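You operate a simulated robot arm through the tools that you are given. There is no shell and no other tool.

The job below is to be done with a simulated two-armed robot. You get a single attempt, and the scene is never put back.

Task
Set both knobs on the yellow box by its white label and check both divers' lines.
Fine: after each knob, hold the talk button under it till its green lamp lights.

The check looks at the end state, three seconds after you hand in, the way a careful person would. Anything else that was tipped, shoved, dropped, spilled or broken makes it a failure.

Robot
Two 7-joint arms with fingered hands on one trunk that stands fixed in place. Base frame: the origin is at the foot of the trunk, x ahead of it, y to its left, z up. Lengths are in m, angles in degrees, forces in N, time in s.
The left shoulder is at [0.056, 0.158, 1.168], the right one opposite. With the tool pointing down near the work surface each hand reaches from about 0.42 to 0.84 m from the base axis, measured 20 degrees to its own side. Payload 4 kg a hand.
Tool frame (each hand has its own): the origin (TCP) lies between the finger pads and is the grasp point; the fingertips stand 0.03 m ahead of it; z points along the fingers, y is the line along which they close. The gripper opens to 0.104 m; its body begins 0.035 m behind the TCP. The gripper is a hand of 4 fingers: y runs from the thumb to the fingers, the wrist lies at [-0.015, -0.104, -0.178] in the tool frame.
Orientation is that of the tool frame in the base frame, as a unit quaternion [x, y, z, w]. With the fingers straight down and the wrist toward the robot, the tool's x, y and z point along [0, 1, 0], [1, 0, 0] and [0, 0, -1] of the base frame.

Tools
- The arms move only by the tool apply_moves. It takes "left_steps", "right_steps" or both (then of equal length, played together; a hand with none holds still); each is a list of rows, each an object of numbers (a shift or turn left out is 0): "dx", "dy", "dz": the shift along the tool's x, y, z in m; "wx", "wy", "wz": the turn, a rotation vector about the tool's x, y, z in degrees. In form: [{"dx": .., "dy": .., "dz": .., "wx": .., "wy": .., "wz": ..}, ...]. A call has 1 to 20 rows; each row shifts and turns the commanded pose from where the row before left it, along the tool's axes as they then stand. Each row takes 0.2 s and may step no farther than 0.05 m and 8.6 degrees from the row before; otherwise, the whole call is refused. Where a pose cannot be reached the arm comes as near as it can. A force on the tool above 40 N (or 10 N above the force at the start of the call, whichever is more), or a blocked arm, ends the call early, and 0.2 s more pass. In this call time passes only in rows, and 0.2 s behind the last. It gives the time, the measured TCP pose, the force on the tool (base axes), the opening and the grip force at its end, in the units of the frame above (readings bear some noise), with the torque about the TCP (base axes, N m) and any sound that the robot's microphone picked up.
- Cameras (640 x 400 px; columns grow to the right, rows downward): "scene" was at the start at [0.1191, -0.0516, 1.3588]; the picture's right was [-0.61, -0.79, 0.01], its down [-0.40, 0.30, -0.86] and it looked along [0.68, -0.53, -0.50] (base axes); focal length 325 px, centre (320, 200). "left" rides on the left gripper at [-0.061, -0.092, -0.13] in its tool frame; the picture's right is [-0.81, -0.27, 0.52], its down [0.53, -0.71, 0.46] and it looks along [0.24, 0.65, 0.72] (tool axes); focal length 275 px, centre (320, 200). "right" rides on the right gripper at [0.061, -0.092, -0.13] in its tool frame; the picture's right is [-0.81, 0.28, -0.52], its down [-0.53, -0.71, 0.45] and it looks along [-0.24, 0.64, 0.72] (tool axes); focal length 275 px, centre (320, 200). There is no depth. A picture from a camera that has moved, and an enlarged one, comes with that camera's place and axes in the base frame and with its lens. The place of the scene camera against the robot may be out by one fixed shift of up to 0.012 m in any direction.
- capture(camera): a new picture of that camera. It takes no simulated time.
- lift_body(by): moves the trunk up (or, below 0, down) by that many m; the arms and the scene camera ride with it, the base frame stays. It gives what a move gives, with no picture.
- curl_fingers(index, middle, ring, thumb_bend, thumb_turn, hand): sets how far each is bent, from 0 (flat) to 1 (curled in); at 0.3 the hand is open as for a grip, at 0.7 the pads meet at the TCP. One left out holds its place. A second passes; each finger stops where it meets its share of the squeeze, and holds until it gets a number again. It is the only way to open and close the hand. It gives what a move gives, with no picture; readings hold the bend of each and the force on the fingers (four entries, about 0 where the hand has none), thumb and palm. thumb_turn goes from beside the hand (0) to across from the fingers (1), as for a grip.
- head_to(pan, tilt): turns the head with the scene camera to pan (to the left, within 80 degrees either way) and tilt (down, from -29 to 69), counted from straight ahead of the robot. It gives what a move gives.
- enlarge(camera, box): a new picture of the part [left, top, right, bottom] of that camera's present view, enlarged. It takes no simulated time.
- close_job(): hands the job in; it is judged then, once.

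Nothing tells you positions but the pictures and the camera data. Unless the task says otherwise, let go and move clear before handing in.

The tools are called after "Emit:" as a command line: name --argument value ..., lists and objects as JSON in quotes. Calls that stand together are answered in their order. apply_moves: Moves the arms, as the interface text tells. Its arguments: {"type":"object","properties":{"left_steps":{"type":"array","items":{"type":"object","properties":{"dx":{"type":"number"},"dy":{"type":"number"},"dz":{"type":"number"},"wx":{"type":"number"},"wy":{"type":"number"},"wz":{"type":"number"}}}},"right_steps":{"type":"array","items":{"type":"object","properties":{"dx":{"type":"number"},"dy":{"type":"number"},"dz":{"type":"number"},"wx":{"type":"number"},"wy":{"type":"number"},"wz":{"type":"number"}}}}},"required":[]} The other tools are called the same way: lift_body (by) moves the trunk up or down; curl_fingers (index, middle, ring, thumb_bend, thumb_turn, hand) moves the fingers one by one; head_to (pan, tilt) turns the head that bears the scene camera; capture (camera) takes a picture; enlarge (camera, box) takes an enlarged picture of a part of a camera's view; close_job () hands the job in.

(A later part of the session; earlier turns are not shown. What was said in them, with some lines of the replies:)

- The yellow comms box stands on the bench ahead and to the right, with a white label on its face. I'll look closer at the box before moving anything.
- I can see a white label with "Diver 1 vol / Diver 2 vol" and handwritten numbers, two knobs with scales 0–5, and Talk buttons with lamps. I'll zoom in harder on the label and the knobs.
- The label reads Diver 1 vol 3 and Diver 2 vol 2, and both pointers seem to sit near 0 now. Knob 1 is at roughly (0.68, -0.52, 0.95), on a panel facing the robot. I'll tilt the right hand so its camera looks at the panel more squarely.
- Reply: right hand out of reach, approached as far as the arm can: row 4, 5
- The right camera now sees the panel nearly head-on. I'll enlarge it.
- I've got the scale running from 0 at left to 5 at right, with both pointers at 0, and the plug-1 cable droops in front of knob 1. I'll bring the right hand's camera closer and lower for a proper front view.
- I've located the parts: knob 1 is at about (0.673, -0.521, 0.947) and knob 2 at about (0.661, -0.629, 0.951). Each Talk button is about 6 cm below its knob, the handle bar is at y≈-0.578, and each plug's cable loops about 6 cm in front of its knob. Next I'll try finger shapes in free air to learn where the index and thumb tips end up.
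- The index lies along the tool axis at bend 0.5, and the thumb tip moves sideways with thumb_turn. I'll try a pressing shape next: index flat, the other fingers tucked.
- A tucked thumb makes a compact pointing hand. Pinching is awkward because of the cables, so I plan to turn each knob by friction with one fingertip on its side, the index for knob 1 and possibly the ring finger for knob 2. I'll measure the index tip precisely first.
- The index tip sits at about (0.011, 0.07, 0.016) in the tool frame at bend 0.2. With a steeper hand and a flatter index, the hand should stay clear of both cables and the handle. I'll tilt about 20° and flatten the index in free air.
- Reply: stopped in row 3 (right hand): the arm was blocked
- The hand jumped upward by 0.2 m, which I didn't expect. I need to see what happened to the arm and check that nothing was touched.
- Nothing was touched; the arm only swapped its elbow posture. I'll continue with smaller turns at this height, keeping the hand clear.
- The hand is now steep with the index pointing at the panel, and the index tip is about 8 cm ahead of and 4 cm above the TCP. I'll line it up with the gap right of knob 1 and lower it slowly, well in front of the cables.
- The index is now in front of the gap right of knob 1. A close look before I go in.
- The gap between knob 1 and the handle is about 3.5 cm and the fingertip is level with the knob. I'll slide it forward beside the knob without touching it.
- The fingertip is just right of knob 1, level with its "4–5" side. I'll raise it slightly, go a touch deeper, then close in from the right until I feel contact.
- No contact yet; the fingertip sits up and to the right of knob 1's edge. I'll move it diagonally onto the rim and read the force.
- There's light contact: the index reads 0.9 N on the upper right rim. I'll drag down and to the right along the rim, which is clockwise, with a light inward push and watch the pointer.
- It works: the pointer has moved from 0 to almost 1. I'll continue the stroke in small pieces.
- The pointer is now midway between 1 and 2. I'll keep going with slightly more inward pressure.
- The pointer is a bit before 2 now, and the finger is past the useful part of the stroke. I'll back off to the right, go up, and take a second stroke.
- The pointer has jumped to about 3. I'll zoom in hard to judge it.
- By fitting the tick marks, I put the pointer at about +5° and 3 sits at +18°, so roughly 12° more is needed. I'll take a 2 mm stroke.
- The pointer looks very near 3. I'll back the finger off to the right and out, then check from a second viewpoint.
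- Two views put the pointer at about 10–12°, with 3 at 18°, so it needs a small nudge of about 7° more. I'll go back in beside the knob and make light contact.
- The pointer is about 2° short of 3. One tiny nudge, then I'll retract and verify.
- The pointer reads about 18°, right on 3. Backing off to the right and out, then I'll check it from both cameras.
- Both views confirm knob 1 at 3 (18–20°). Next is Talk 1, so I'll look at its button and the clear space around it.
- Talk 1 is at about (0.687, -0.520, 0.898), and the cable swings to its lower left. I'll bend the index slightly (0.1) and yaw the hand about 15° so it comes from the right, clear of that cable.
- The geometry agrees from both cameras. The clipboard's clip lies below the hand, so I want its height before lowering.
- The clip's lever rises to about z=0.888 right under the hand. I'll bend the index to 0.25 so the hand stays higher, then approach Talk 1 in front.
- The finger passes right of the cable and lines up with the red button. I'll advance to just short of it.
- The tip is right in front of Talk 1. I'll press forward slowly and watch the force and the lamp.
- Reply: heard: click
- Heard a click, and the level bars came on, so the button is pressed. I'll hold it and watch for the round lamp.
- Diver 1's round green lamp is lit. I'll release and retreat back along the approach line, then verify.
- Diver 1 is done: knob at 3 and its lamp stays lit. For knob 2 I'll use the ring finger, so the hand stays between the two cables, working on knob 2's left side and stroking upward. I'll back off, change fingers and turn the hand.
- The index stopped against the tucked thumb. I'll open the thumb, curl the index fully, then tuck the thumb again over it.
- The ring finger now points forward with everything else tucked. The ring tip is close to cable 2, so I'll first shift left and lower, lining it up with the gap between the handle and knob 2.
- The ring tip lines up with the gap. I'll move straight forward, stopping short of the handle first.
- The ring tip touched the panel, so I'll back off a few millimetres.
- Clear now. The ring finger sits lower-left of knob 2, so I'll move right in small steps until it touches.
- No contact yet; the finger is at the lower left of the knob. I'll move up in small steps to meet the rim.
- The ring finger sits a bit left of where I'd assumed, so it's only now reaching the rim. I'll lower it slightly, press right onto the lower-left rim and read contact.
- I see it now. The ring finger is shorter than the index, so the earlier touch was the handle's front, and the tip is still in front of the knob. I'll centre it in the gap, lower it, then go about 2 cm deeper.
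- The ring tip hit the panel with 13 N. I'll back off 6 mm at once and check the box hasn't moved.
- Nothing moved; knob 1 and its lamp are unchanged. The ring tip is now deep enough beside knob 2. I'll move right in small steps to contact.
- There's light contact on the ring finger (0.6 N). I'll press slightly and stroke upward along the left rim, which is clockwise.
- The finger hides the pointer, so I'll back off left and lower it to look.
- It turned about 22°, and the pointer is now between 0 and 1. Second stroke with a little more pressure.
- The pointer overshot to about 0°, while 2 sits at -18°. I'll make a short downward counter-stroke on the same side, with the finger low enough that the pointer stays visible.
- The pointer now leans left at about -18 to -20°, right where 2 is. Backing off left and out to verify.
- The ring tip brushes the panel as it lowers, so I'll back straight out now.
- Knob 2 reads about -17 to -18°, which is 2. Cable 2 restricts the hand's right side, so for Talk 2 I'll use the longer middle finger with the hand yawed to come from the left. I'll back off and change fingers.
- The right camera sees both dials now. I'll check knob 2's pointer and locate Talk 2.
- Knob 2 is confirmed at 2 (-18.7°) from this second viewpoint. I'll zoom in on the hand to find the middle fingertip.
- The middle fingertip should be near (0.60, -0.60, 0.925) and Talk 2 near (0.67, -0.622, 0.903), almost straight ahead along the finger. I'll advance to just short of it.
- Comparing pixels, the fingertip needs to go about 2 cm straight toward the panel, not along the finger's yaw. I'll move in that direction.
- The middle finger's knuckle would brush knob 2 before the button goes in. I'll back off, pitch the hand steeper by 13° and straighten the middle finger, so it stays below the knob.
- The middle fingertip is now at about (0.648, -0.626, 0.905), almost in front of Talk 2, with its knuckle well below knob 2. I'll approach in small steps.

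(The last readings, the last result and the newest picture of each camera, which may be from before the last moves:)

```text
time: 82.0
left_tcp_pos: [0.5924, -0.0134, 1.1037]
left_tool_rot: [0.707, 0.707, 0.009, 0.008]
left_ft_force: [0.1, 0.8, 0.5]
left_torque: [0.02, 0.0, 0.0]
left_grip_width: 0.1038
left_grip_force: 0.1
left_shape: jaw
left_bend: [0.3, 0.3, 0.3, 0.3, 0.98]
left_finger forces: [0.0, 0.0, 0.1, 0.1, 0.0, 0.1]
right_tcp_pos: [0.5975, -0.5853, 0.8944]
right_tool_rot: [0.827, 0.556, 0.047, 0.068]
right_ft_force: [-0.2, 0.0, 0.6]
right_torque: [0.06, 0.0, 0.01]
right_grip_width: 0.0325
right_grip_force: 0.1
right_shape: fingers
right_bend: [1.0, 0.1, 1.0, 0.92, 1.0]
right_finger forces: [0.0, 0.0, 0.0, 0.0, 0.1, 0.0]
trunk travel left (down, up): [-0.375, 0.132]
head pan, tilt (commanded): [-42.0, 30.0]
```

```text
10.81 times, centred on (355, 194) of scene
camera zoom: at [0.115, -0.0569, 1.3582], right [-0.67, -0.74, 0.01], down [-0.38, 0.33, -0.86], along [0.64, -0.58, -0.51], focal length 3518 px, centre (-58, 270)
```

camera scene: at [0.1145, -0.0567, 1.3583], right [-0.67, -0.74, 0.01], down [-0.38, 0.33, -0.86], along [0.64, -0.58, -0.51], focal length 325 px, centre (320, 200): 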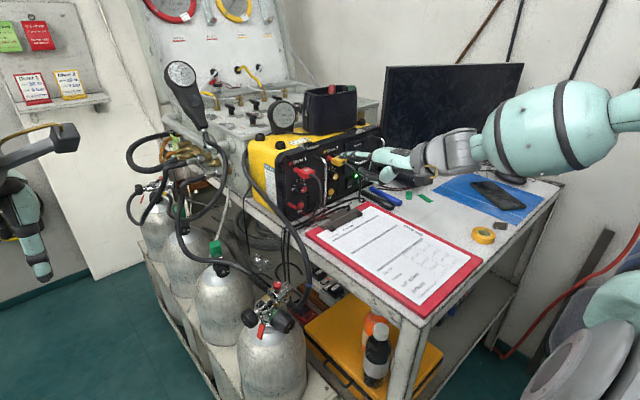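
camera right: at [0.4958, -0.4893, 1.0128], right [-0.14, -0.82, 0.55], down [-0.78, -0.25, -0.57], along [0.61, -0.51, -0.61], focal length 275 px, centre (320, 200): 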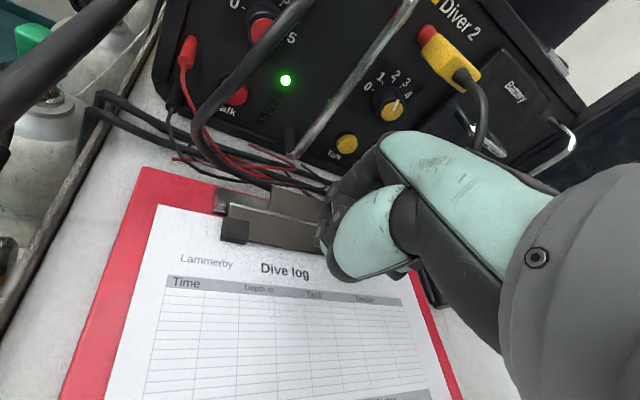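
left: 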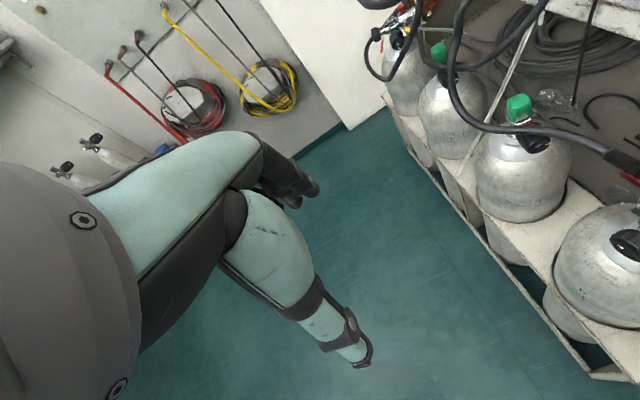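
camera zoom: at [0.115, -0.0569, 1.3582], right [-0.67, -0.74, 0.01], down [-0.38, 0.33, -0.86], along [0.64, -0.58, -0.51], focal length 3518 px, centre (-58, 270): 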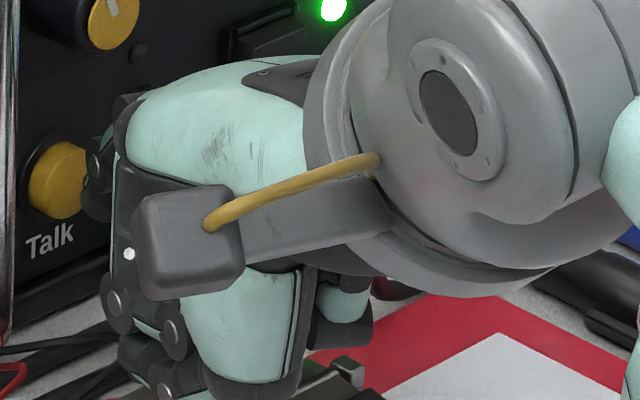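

Emit:
apply_moves --right_steps '[{"dx": 0.0008, "dy": 0.0018, "dz": 0.0003}, {"dx": 0.0008, "dy": 0.0018, "dz": 0.0003}]'

Emit:
enlarge --camera "scene" --box '[330, 175, 380, 212]'

Emit:
enlarge --camera "right" --box '[310, 60, 450, 180]'

```text
time: 82.6
left_tcp_pos: [0.5905, -0.0149, 1.1034]
left_tool_rot: [0.707, 0.707, 0.009, 0.009]
left_ft_force: [-0.1, 0.9, -0.2]
left_torque: [0.01, 0.01, 0.01]
left_grip_width: 0.1039
left_grip_force: 0.0
left_shape: jaw
left_bend: [0.3, 0.3, 0.3, 0.3, 0.98]
left_finger forces: [0.1, 0.0, 0.0, 0.0, 0.0, 0.0]
right_tcp_pos: [0.6019, -0.5844, 0.8956]
right_tool_rot: [0.828, 0.555, 0.047, 0.069]
right_ft_force: [0.3, -0.3, 0.5]
right_torque: [0.0, -0.01, 0.03]
right_grip_width: 0.0324
right_grip_force: 0.1
right_shape: fingers
right_bend: [1.0, 0.1, 1.0, 0.92, 1.0]
right_finger forces: [0.1, 0.0, 0.1, 0.0, 0.1, 0.0]
trunk travel left (down, up): [-0.375, 0.132]
head pan, tilt (commanded): [-42.0, 30.0]
```

```text
10.81 times, centred on (355, 194) of scene
camera zoom: at [0.115, -0.0569, 1.3582], right [-0.67, -0.74, 0.01], down [-0.38, 0.33, -0.86], along [0.64, -0.58, -0.51], focal length 3518 px, centre (-58, 270)
```

zoom: 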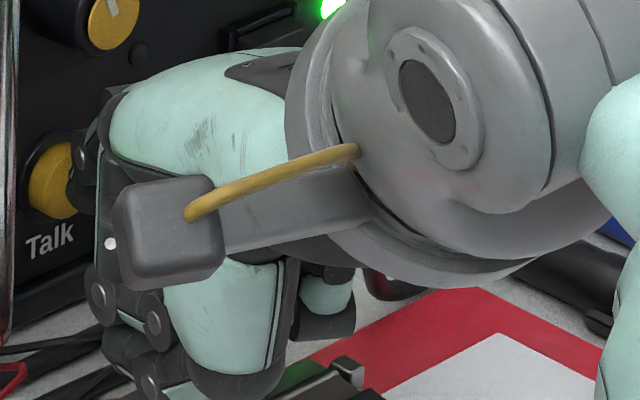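

```text
3.33 times, centred on (380, 120) of right
camera zoom: at [0.52, -0.4861, 1.0107], right [-0.14, -0.82, 0.55], down [-0.78, -0.25, -0.57], along [0.61, -0.51, -0.61], focal length 918 px, centre (120, 467)
```

zoom: 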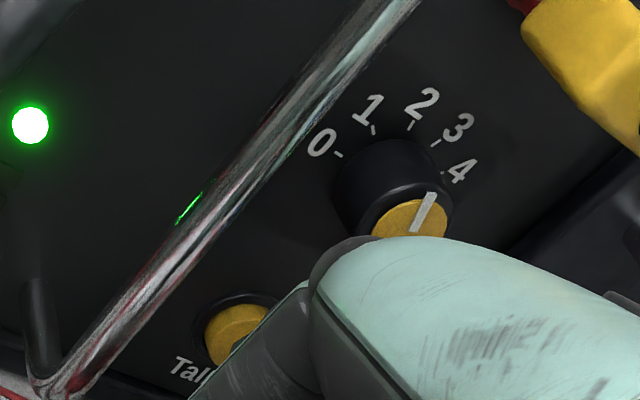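

Emit:
apply_moves --right_steps '[{"dx": 0.0008, "dy": 0.0018, "dz": 0.0003}, {"dx": 0.0008, "dy": 0.0018, "dz": 0.0003}]'

Emit:
enlarge --camera "scene" --box '[325, 170, 375, 207]'

```text
time: 83.2
left_tcp_pos: [0.5918, -0.0135, 1.104]
left_tool_rot: [0.708, 0.706, 0.008, 0.009]
left_ft_force: [0.1, 0.5, 0.1]
left_torque: [-0.01, -0.01, -0.04]
left_grip_width: 0.104
left_grip_force: 0.0
left_shape: jaw
left_bend: [0.3, 0.3, 0.3, 0.3, 0.98]
left_finger forces: [0.0, 0.1, 0.0, 0.0, 0.0, 0.0]
right_tcp_pos: [0.6045, -0.5854, 0.8948]
right_tool_rot: [0.828, 0.555, 0.048, 0.069]
right_ft_force: [0.3, 0.4, 0.5]
right_torque: [-0.01, -0.01, 0.0]
right_grip_width: 0.0325
right_grip_force: 0.0
right_shape: fingers
right_bend: [1.0, 0.1, 1.0, 0.92, 1.0]
right_finger forces: [0.0, 0.0, 0.0, 0.0, 0.0, 0.0]
trunk travel left (down, up): [-0.375, 0.132]
head pan, tilt (commanded): [-42.0, 30.0]
```

```text
10.81 times, centred on (350, 188) of scene
camera zoom: at [0.1149, -0.0569, 1.3582], right [-0.67, -0.74, 0.01], down [-0.38, 0.33, -0.86], along [0.64, -0.58, -0.51], focal length 3518 px, centre (-4, 324)
```

zoom: 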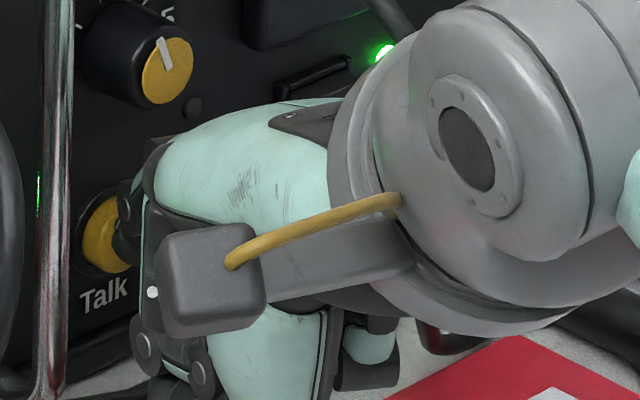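

Emit:
apply_moves --right_steps '[{"dx": 0.0008, "dy": 0.0018, "dz": 0.0003}, {"dx": 0.0008, "dy": 0.0018, "dz": 0.0003}]'

Emit:
enlarge --camera "scene" --box '[325, 170, 375, 207]'

```text
time: 83.8
left_tcp_pos: [0.5907, -0.0137, 1.1042]
left_tool_rot: [0.707, 0.707, 0.009, 0.01]
left_ft_force: [0.4, -0.4, 0.9]
left_torque: [-0.02, 0.02, -0.03]
left_grip_width: 0.1041
left_grip_force: 0.1
left_shape: jaw
left_bend: [0.3, 0.3, 0.3, 0.3, 0.98]
left_finger forces: [0.0, 0.0, 0.0, 0.1, 0.0, 0.0]
right_tcp_pos: [0.6091, -0.585, 0.8956]
right_tool_rot: [0.828, 0.555, 0.048, 0.069]
right_ft_force: [-2.2, -0.7, 1.0]
right_torque: [-0.02, -0.04, -0.08]
right_grip_width: 0.0324
right_grip_force: 1.2
right_shape: fingers
right_bend: [1.0, 0.11, 1.0, 0.92, 1.0]
right_finger forces: [0.0, 2.2, 0.0, 0.0, 0.0, 0.0]
trunk travel left (down, up): [-0.375, 0.132]
head pan, tilt (commanded): [-42.0, 30.0]
heard: click
```

```text
10.81 times, centred on (350, 188) of scene
camera zoom: at [0.1143, -0.0568, 1.3583], right [-0.67, -0.74, 0.01], down [-0.38, 0.33, -0.86], along [0.64, -0.58, -0.51], focal length 3518 px, centre (-4, 324)
```

zoom: 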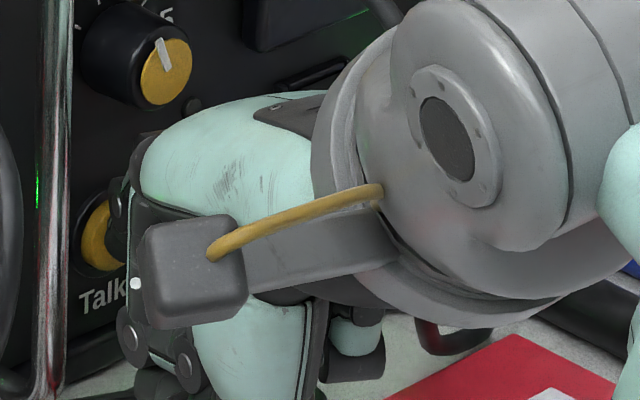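

Heard a click and the middle finger reads 2.2 N, so Talk 2 is pressed. I'll hold it and watch for its lamp.

Emit:
apply_moves --right_steps '[{"dx": 0.0002, "dy": 0.0005, "dz": 0.0001}, {}, {}, {}, {}]'

Emit:
enlarge --camera "scene" --box '[325, 170, 375, 207]'

Emit:
capture --camera "scene"

```text
time: 85.0
left_tcp_pos: [0.5908, -0.0133, 1.1055]
left_tool_rot: [0.707, 0.707, 0.009, 0.009]
left_ft_force: [0.5, -0.4, -0.2]
left_torque: [0.02, 0.03, 0.0]
left_grip_width: 0.1043
left_grip_force: 0.0
left_shape: jaw
left_bend: [0.3, 0.3, 0.3, 0.3, 0.98]
left_finger forces: [0.1, 0.0, 0.0, 0.1, 0.0, 0.1]
right_tcp_pos: [0.6088, -0.5843, 0.895]
right_tool_rot: [0.829, 0.553, 0.048, 0.069]
right_ft_force: [-2.2, -0.4, 0.3]
right_torque: [-0.06, -0.08, -0.15]
right_grip_width: 0.0324
right_grip_force: 1.6
right_shape: fingers
right_bend: [1.0, 0.11, 1.0, 0.92, 1.0]
right_finger forces: [0.0, 2.5, 0.0, 0.0, 0.0, 0.0]
trunk travel left (down, up): [-0.375, 0.132]
head pan, tilt (commanded): [-42.0, 30.0]
```

```text
10.81 times, centred on (350, 188) of scene
camera zoom: at [0.1143, -0.0568, 1.3583], right [-0.67, -0.74, 0.01], down [-0.38, 0.33, -0.86], along [0.64, -0.58, -0.51], focal length 3518 px, centre (-4, 324)
```

zoom: 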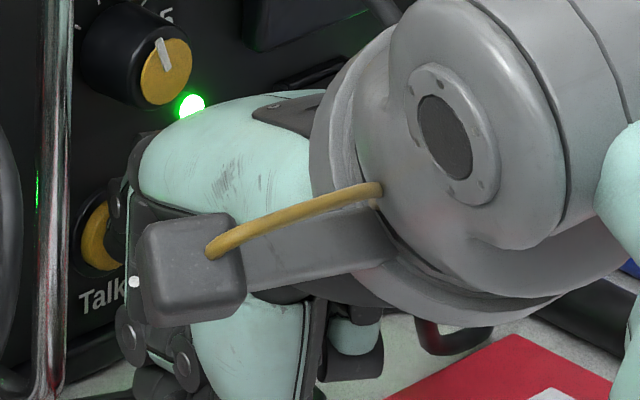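

```text
taken
camera scene: at [0.1143, -0.0568, 1.3583], right [-0.67, -0.74, 0.01], down [-0.38, 0.33, -0.86], along [0.64, -0.58, -0.51], focal length 325 px, centre (320, 200)
```

scene: 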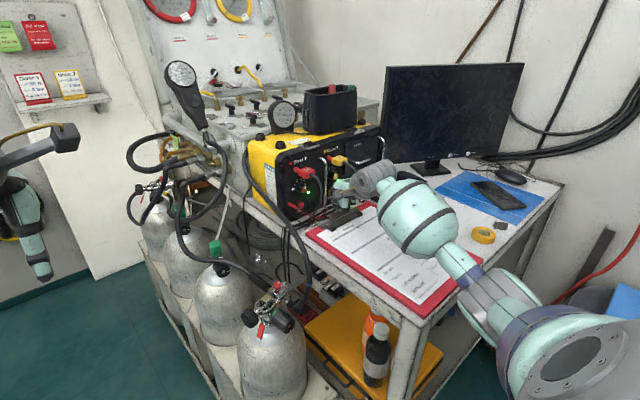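

Diver 2's green lamp is lit. I'll release and retreat straight back, then up and clear.

Emit:
apply_moves --right_steps '[{"dx": -0.003, "dy": -0.0073, "dz": -0.0012}, {"dx": -0.0045, "dy": -0.011, "dz": -0.0018}, {"dx": -0.0045, "dy": -0.011, "dz": -0.0018}, {"dx": -0.0045, "dy": -0.011, "dz": -0.0018}, {"dx": -0.0045, "dy": -0.011, "dz": -0.0018}, {"dx": -0.0045, "dy": -0.011, "dz": -0.0018}]'

Emit:
enlarge --camera "scene" --box '[280, 130, 400, 220]'

Emit:
capture --camera "right"

```text
time: 86.4
left_tcp_pos: [0.5915, -0.0139, 1.1036]
left_tool_rot: [0.707, 0.707, 0.009, 0.009]
left_ft_force: [0.3, 0.6, 0.5]
left_torque: [0.02, -0.01, 0.0]
left_grip_width: 0.1039
left_grip_force: 0.0
left_shape: jaw
left_bend: [0.3, 0.3, 0.3, 0.3, 0.98]
left_finger forces: [0.1, 0.1, 0.0, 0.0, 0.0, 0.1]
right_tcp_pos: [0.5406, -0.5849, 0.896]
right_tool_rot: [0.828, 0.554, 0.047, 0.069]
right_ft_force: [-1.0, -0.6, 0.0]
right_torque: [0.0, 0.01, -0.01]
right_grip_width: 0.0325
right_grip_force: 0.1
right_shape: fingers
right_bend: [1.0, 0.1, 1.0, 0.92, 1.0]
right_finger forces: [0.0, 0.1, 0.1, 0.0, 0.0, 0.0]
trunk travel left (down, up): [-0.375, 0.132]
head pan, tilt (commanded): [-42.0, 30.0]
```

```text
4.44 times, centred on (340, 175) of scene
camera zoom: at [0.1143, -0.0569, 1.3583], right [-0.67, -0.74, 0.01], down [-0.38, 0.33, -0.86], along [0.64, -0.58, -0.51], focal length 1446 px, centre (231, 311)
```

zoom: 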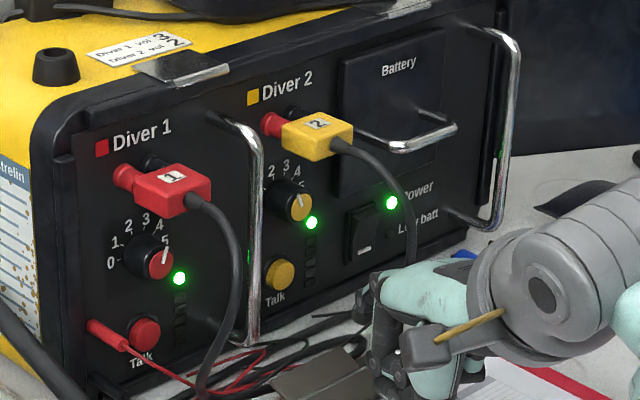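

```text
taken
camera right: at [0.459, -0.4865, 1.011], right [-0.14, -0.82, 0.55], down [-0.78, -0.25, -0.57], along [0.61, -0.51, -0.61], focal length 275 px, centre (320, 200)
```

right: 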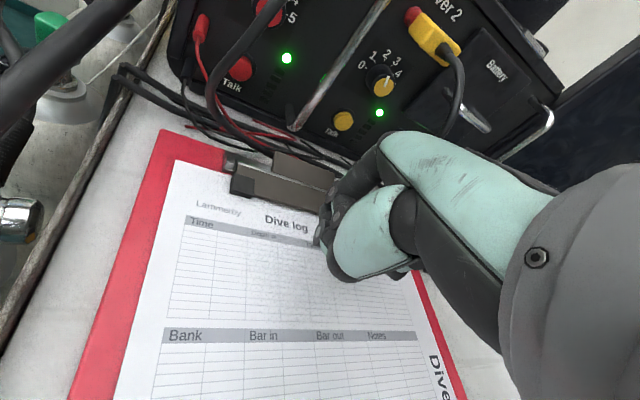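

Both lamps are lit and both plugs are in place. I'll lift the hand up and away from the bench, then do a final check of the dials and surroundings.

Emit:
apply_moves --right_steps '[{"dy": 0.0033, "dz": -0.0197}, {"dy": 0.0033, "dz": -0.0197}, {"dy": 0.0033, "dz": -0.0197}, {"dy": 0.0033, "dz": -0.0197}, {"dy": 0.0033, "dz": -0.0197}, {"dy": 0.0033, "dz": -0.0197}, {"dy": -0.02, "dz": -0.0033}, {"dy": -0.02, "dz": -0.0033}, {"dy": -0.02, "dz": -0.0033}]'

Emit:
enlarge --camera "scene" --box '[294, 174, 318, 192]'

Emit:
enlarge --camera "scene" --box '[330, 160, 360, 184]'

Emit:
capture --camera "scene"

Emit:
capture --camera "right"

```text
time: 88.4
left_tcp_pos: [0.5916, -0.0151, 1.1042]
left_tool_rot: [0.707, 0.707, 0.009, 0.009]
left_ft_force: [1.0, 0.8, -0.1]
left_torque: [0.0, 0.01, -0.02]
left_grip_width: 0.1041
left_grip_force: 0.0
left_shape: jaw
left_bend: [0.3, 0.3, 0.3, 0.3, 0.98]
left_finger forces: [0.0, 0.0, 0.1, 0.0, 0.0, 0.1]
right_tcp_pos: [0.4837, -0.5616, 1.0157]
right_tool_rot: [0.829, 0.554, 0.049, 0.069]
right_ft_force: [0.8, -0.5, 0.2]
right_torque: [0.01, 0.0, 0.02]
right_grip_width: 0.0324
right_grip_force: 0.1
right_shape: fingers
right_bend: [1.0, 0.1, 1.0, 0.92, 1.0]
right_finger forces: [0.1, 0.0, 0.0, 0.0, 0.1, 0.0]
trunk travel left (down, up): [-0.375, 0.132]
head pan, tilt (commanded): [-42.0, 30.0]
```

```text
16.00 times, centred on (306, 183) of scene
camera zoom: at [0.1143, -0.0567, 1.3583], right [-0.67, -0.74, 0.01], down [-0.38, 0.33, -0.86], along [0.64, -0.58, -0.51], focal length 5206 px, centre (544, 472)
```

zoom: 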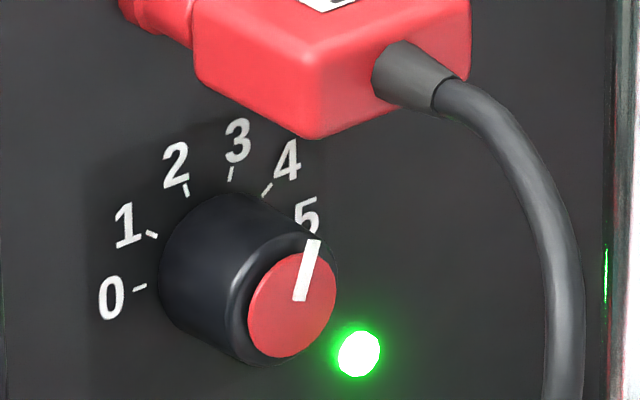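

```text
16.00 times, centred on (345, 172) of scene
camera zoom: at [0.1143, -0.0567, 1.3583], right [-0.67, -0.74, 0.01], down [-0.38, 0.33, -0.86], along [0.64, -0.58, -0.51], focal length 5206 px, centre (-80, 648)
```

zoom: 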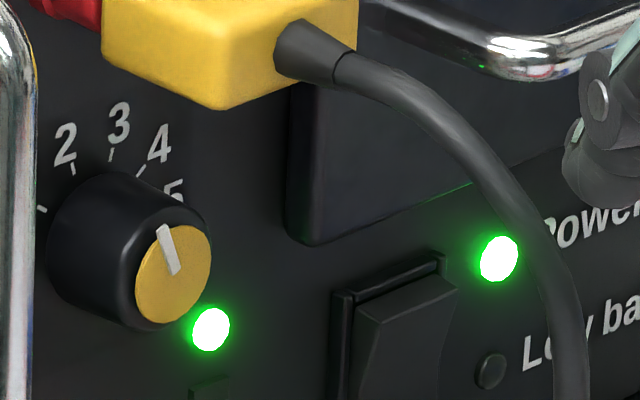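

```text
taken
camera scene: at [0.1143, -0.0567, 1.3583], right [-0.67, -0.74, 0.01], down [-0.38, 0.33, -0.86], along [0.64, -0.58, -0.51], focal length 325 px, centre (320, 200)
```

scene: 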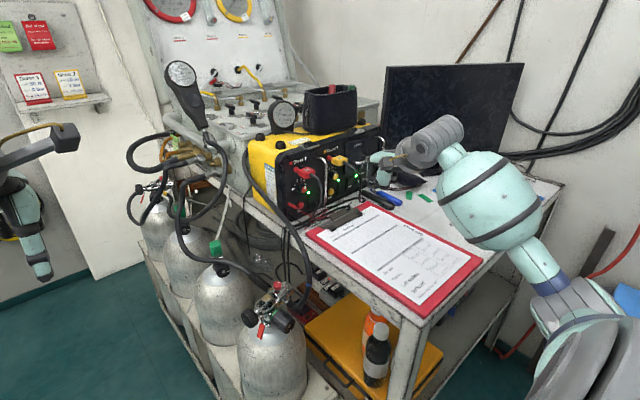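

```text
taken
camera right: at [0.4025, -0.4629, 1.1307], right [-0.14, -0.82, 0.55], down [-0.78, -0.25, -0.57], along [0.61, -0.51, -0.61], focal length 275 px, centre (320, 200)
```

right: 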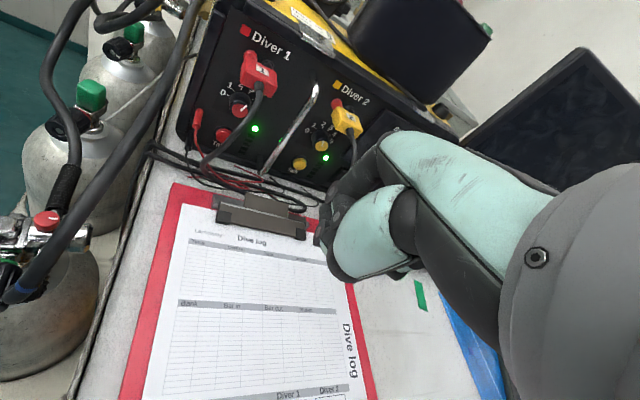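

Both knobs are on their label values, Diver 1 at 3 and Diver 2 at 2. Both green lamps are lit and the plugs, cables and clipboard are in place. The hand is clear, so I'm handing in.

Emit:
close_job

```text
The job is handed in.
```

Both knobs on the yellow box are set to the white label: Diver 1 at 3 and Diver 2 at 2. I checked each pointer from two camera views, and both sit within about 2° of their marks.

After each knob I held its Talk button until the green lamp came on. Both lamps were still lit when I handed in.

While setting Diver 2's knob, a fingertip pressed against the box's front panel twice, at about 13 N and 8 N, and once lightly against the chrome handle at about 3 N. The pictures taken afterwards show the box, plugs, cables and clipboard where they were. The right hand was clear of the bench before handing in.
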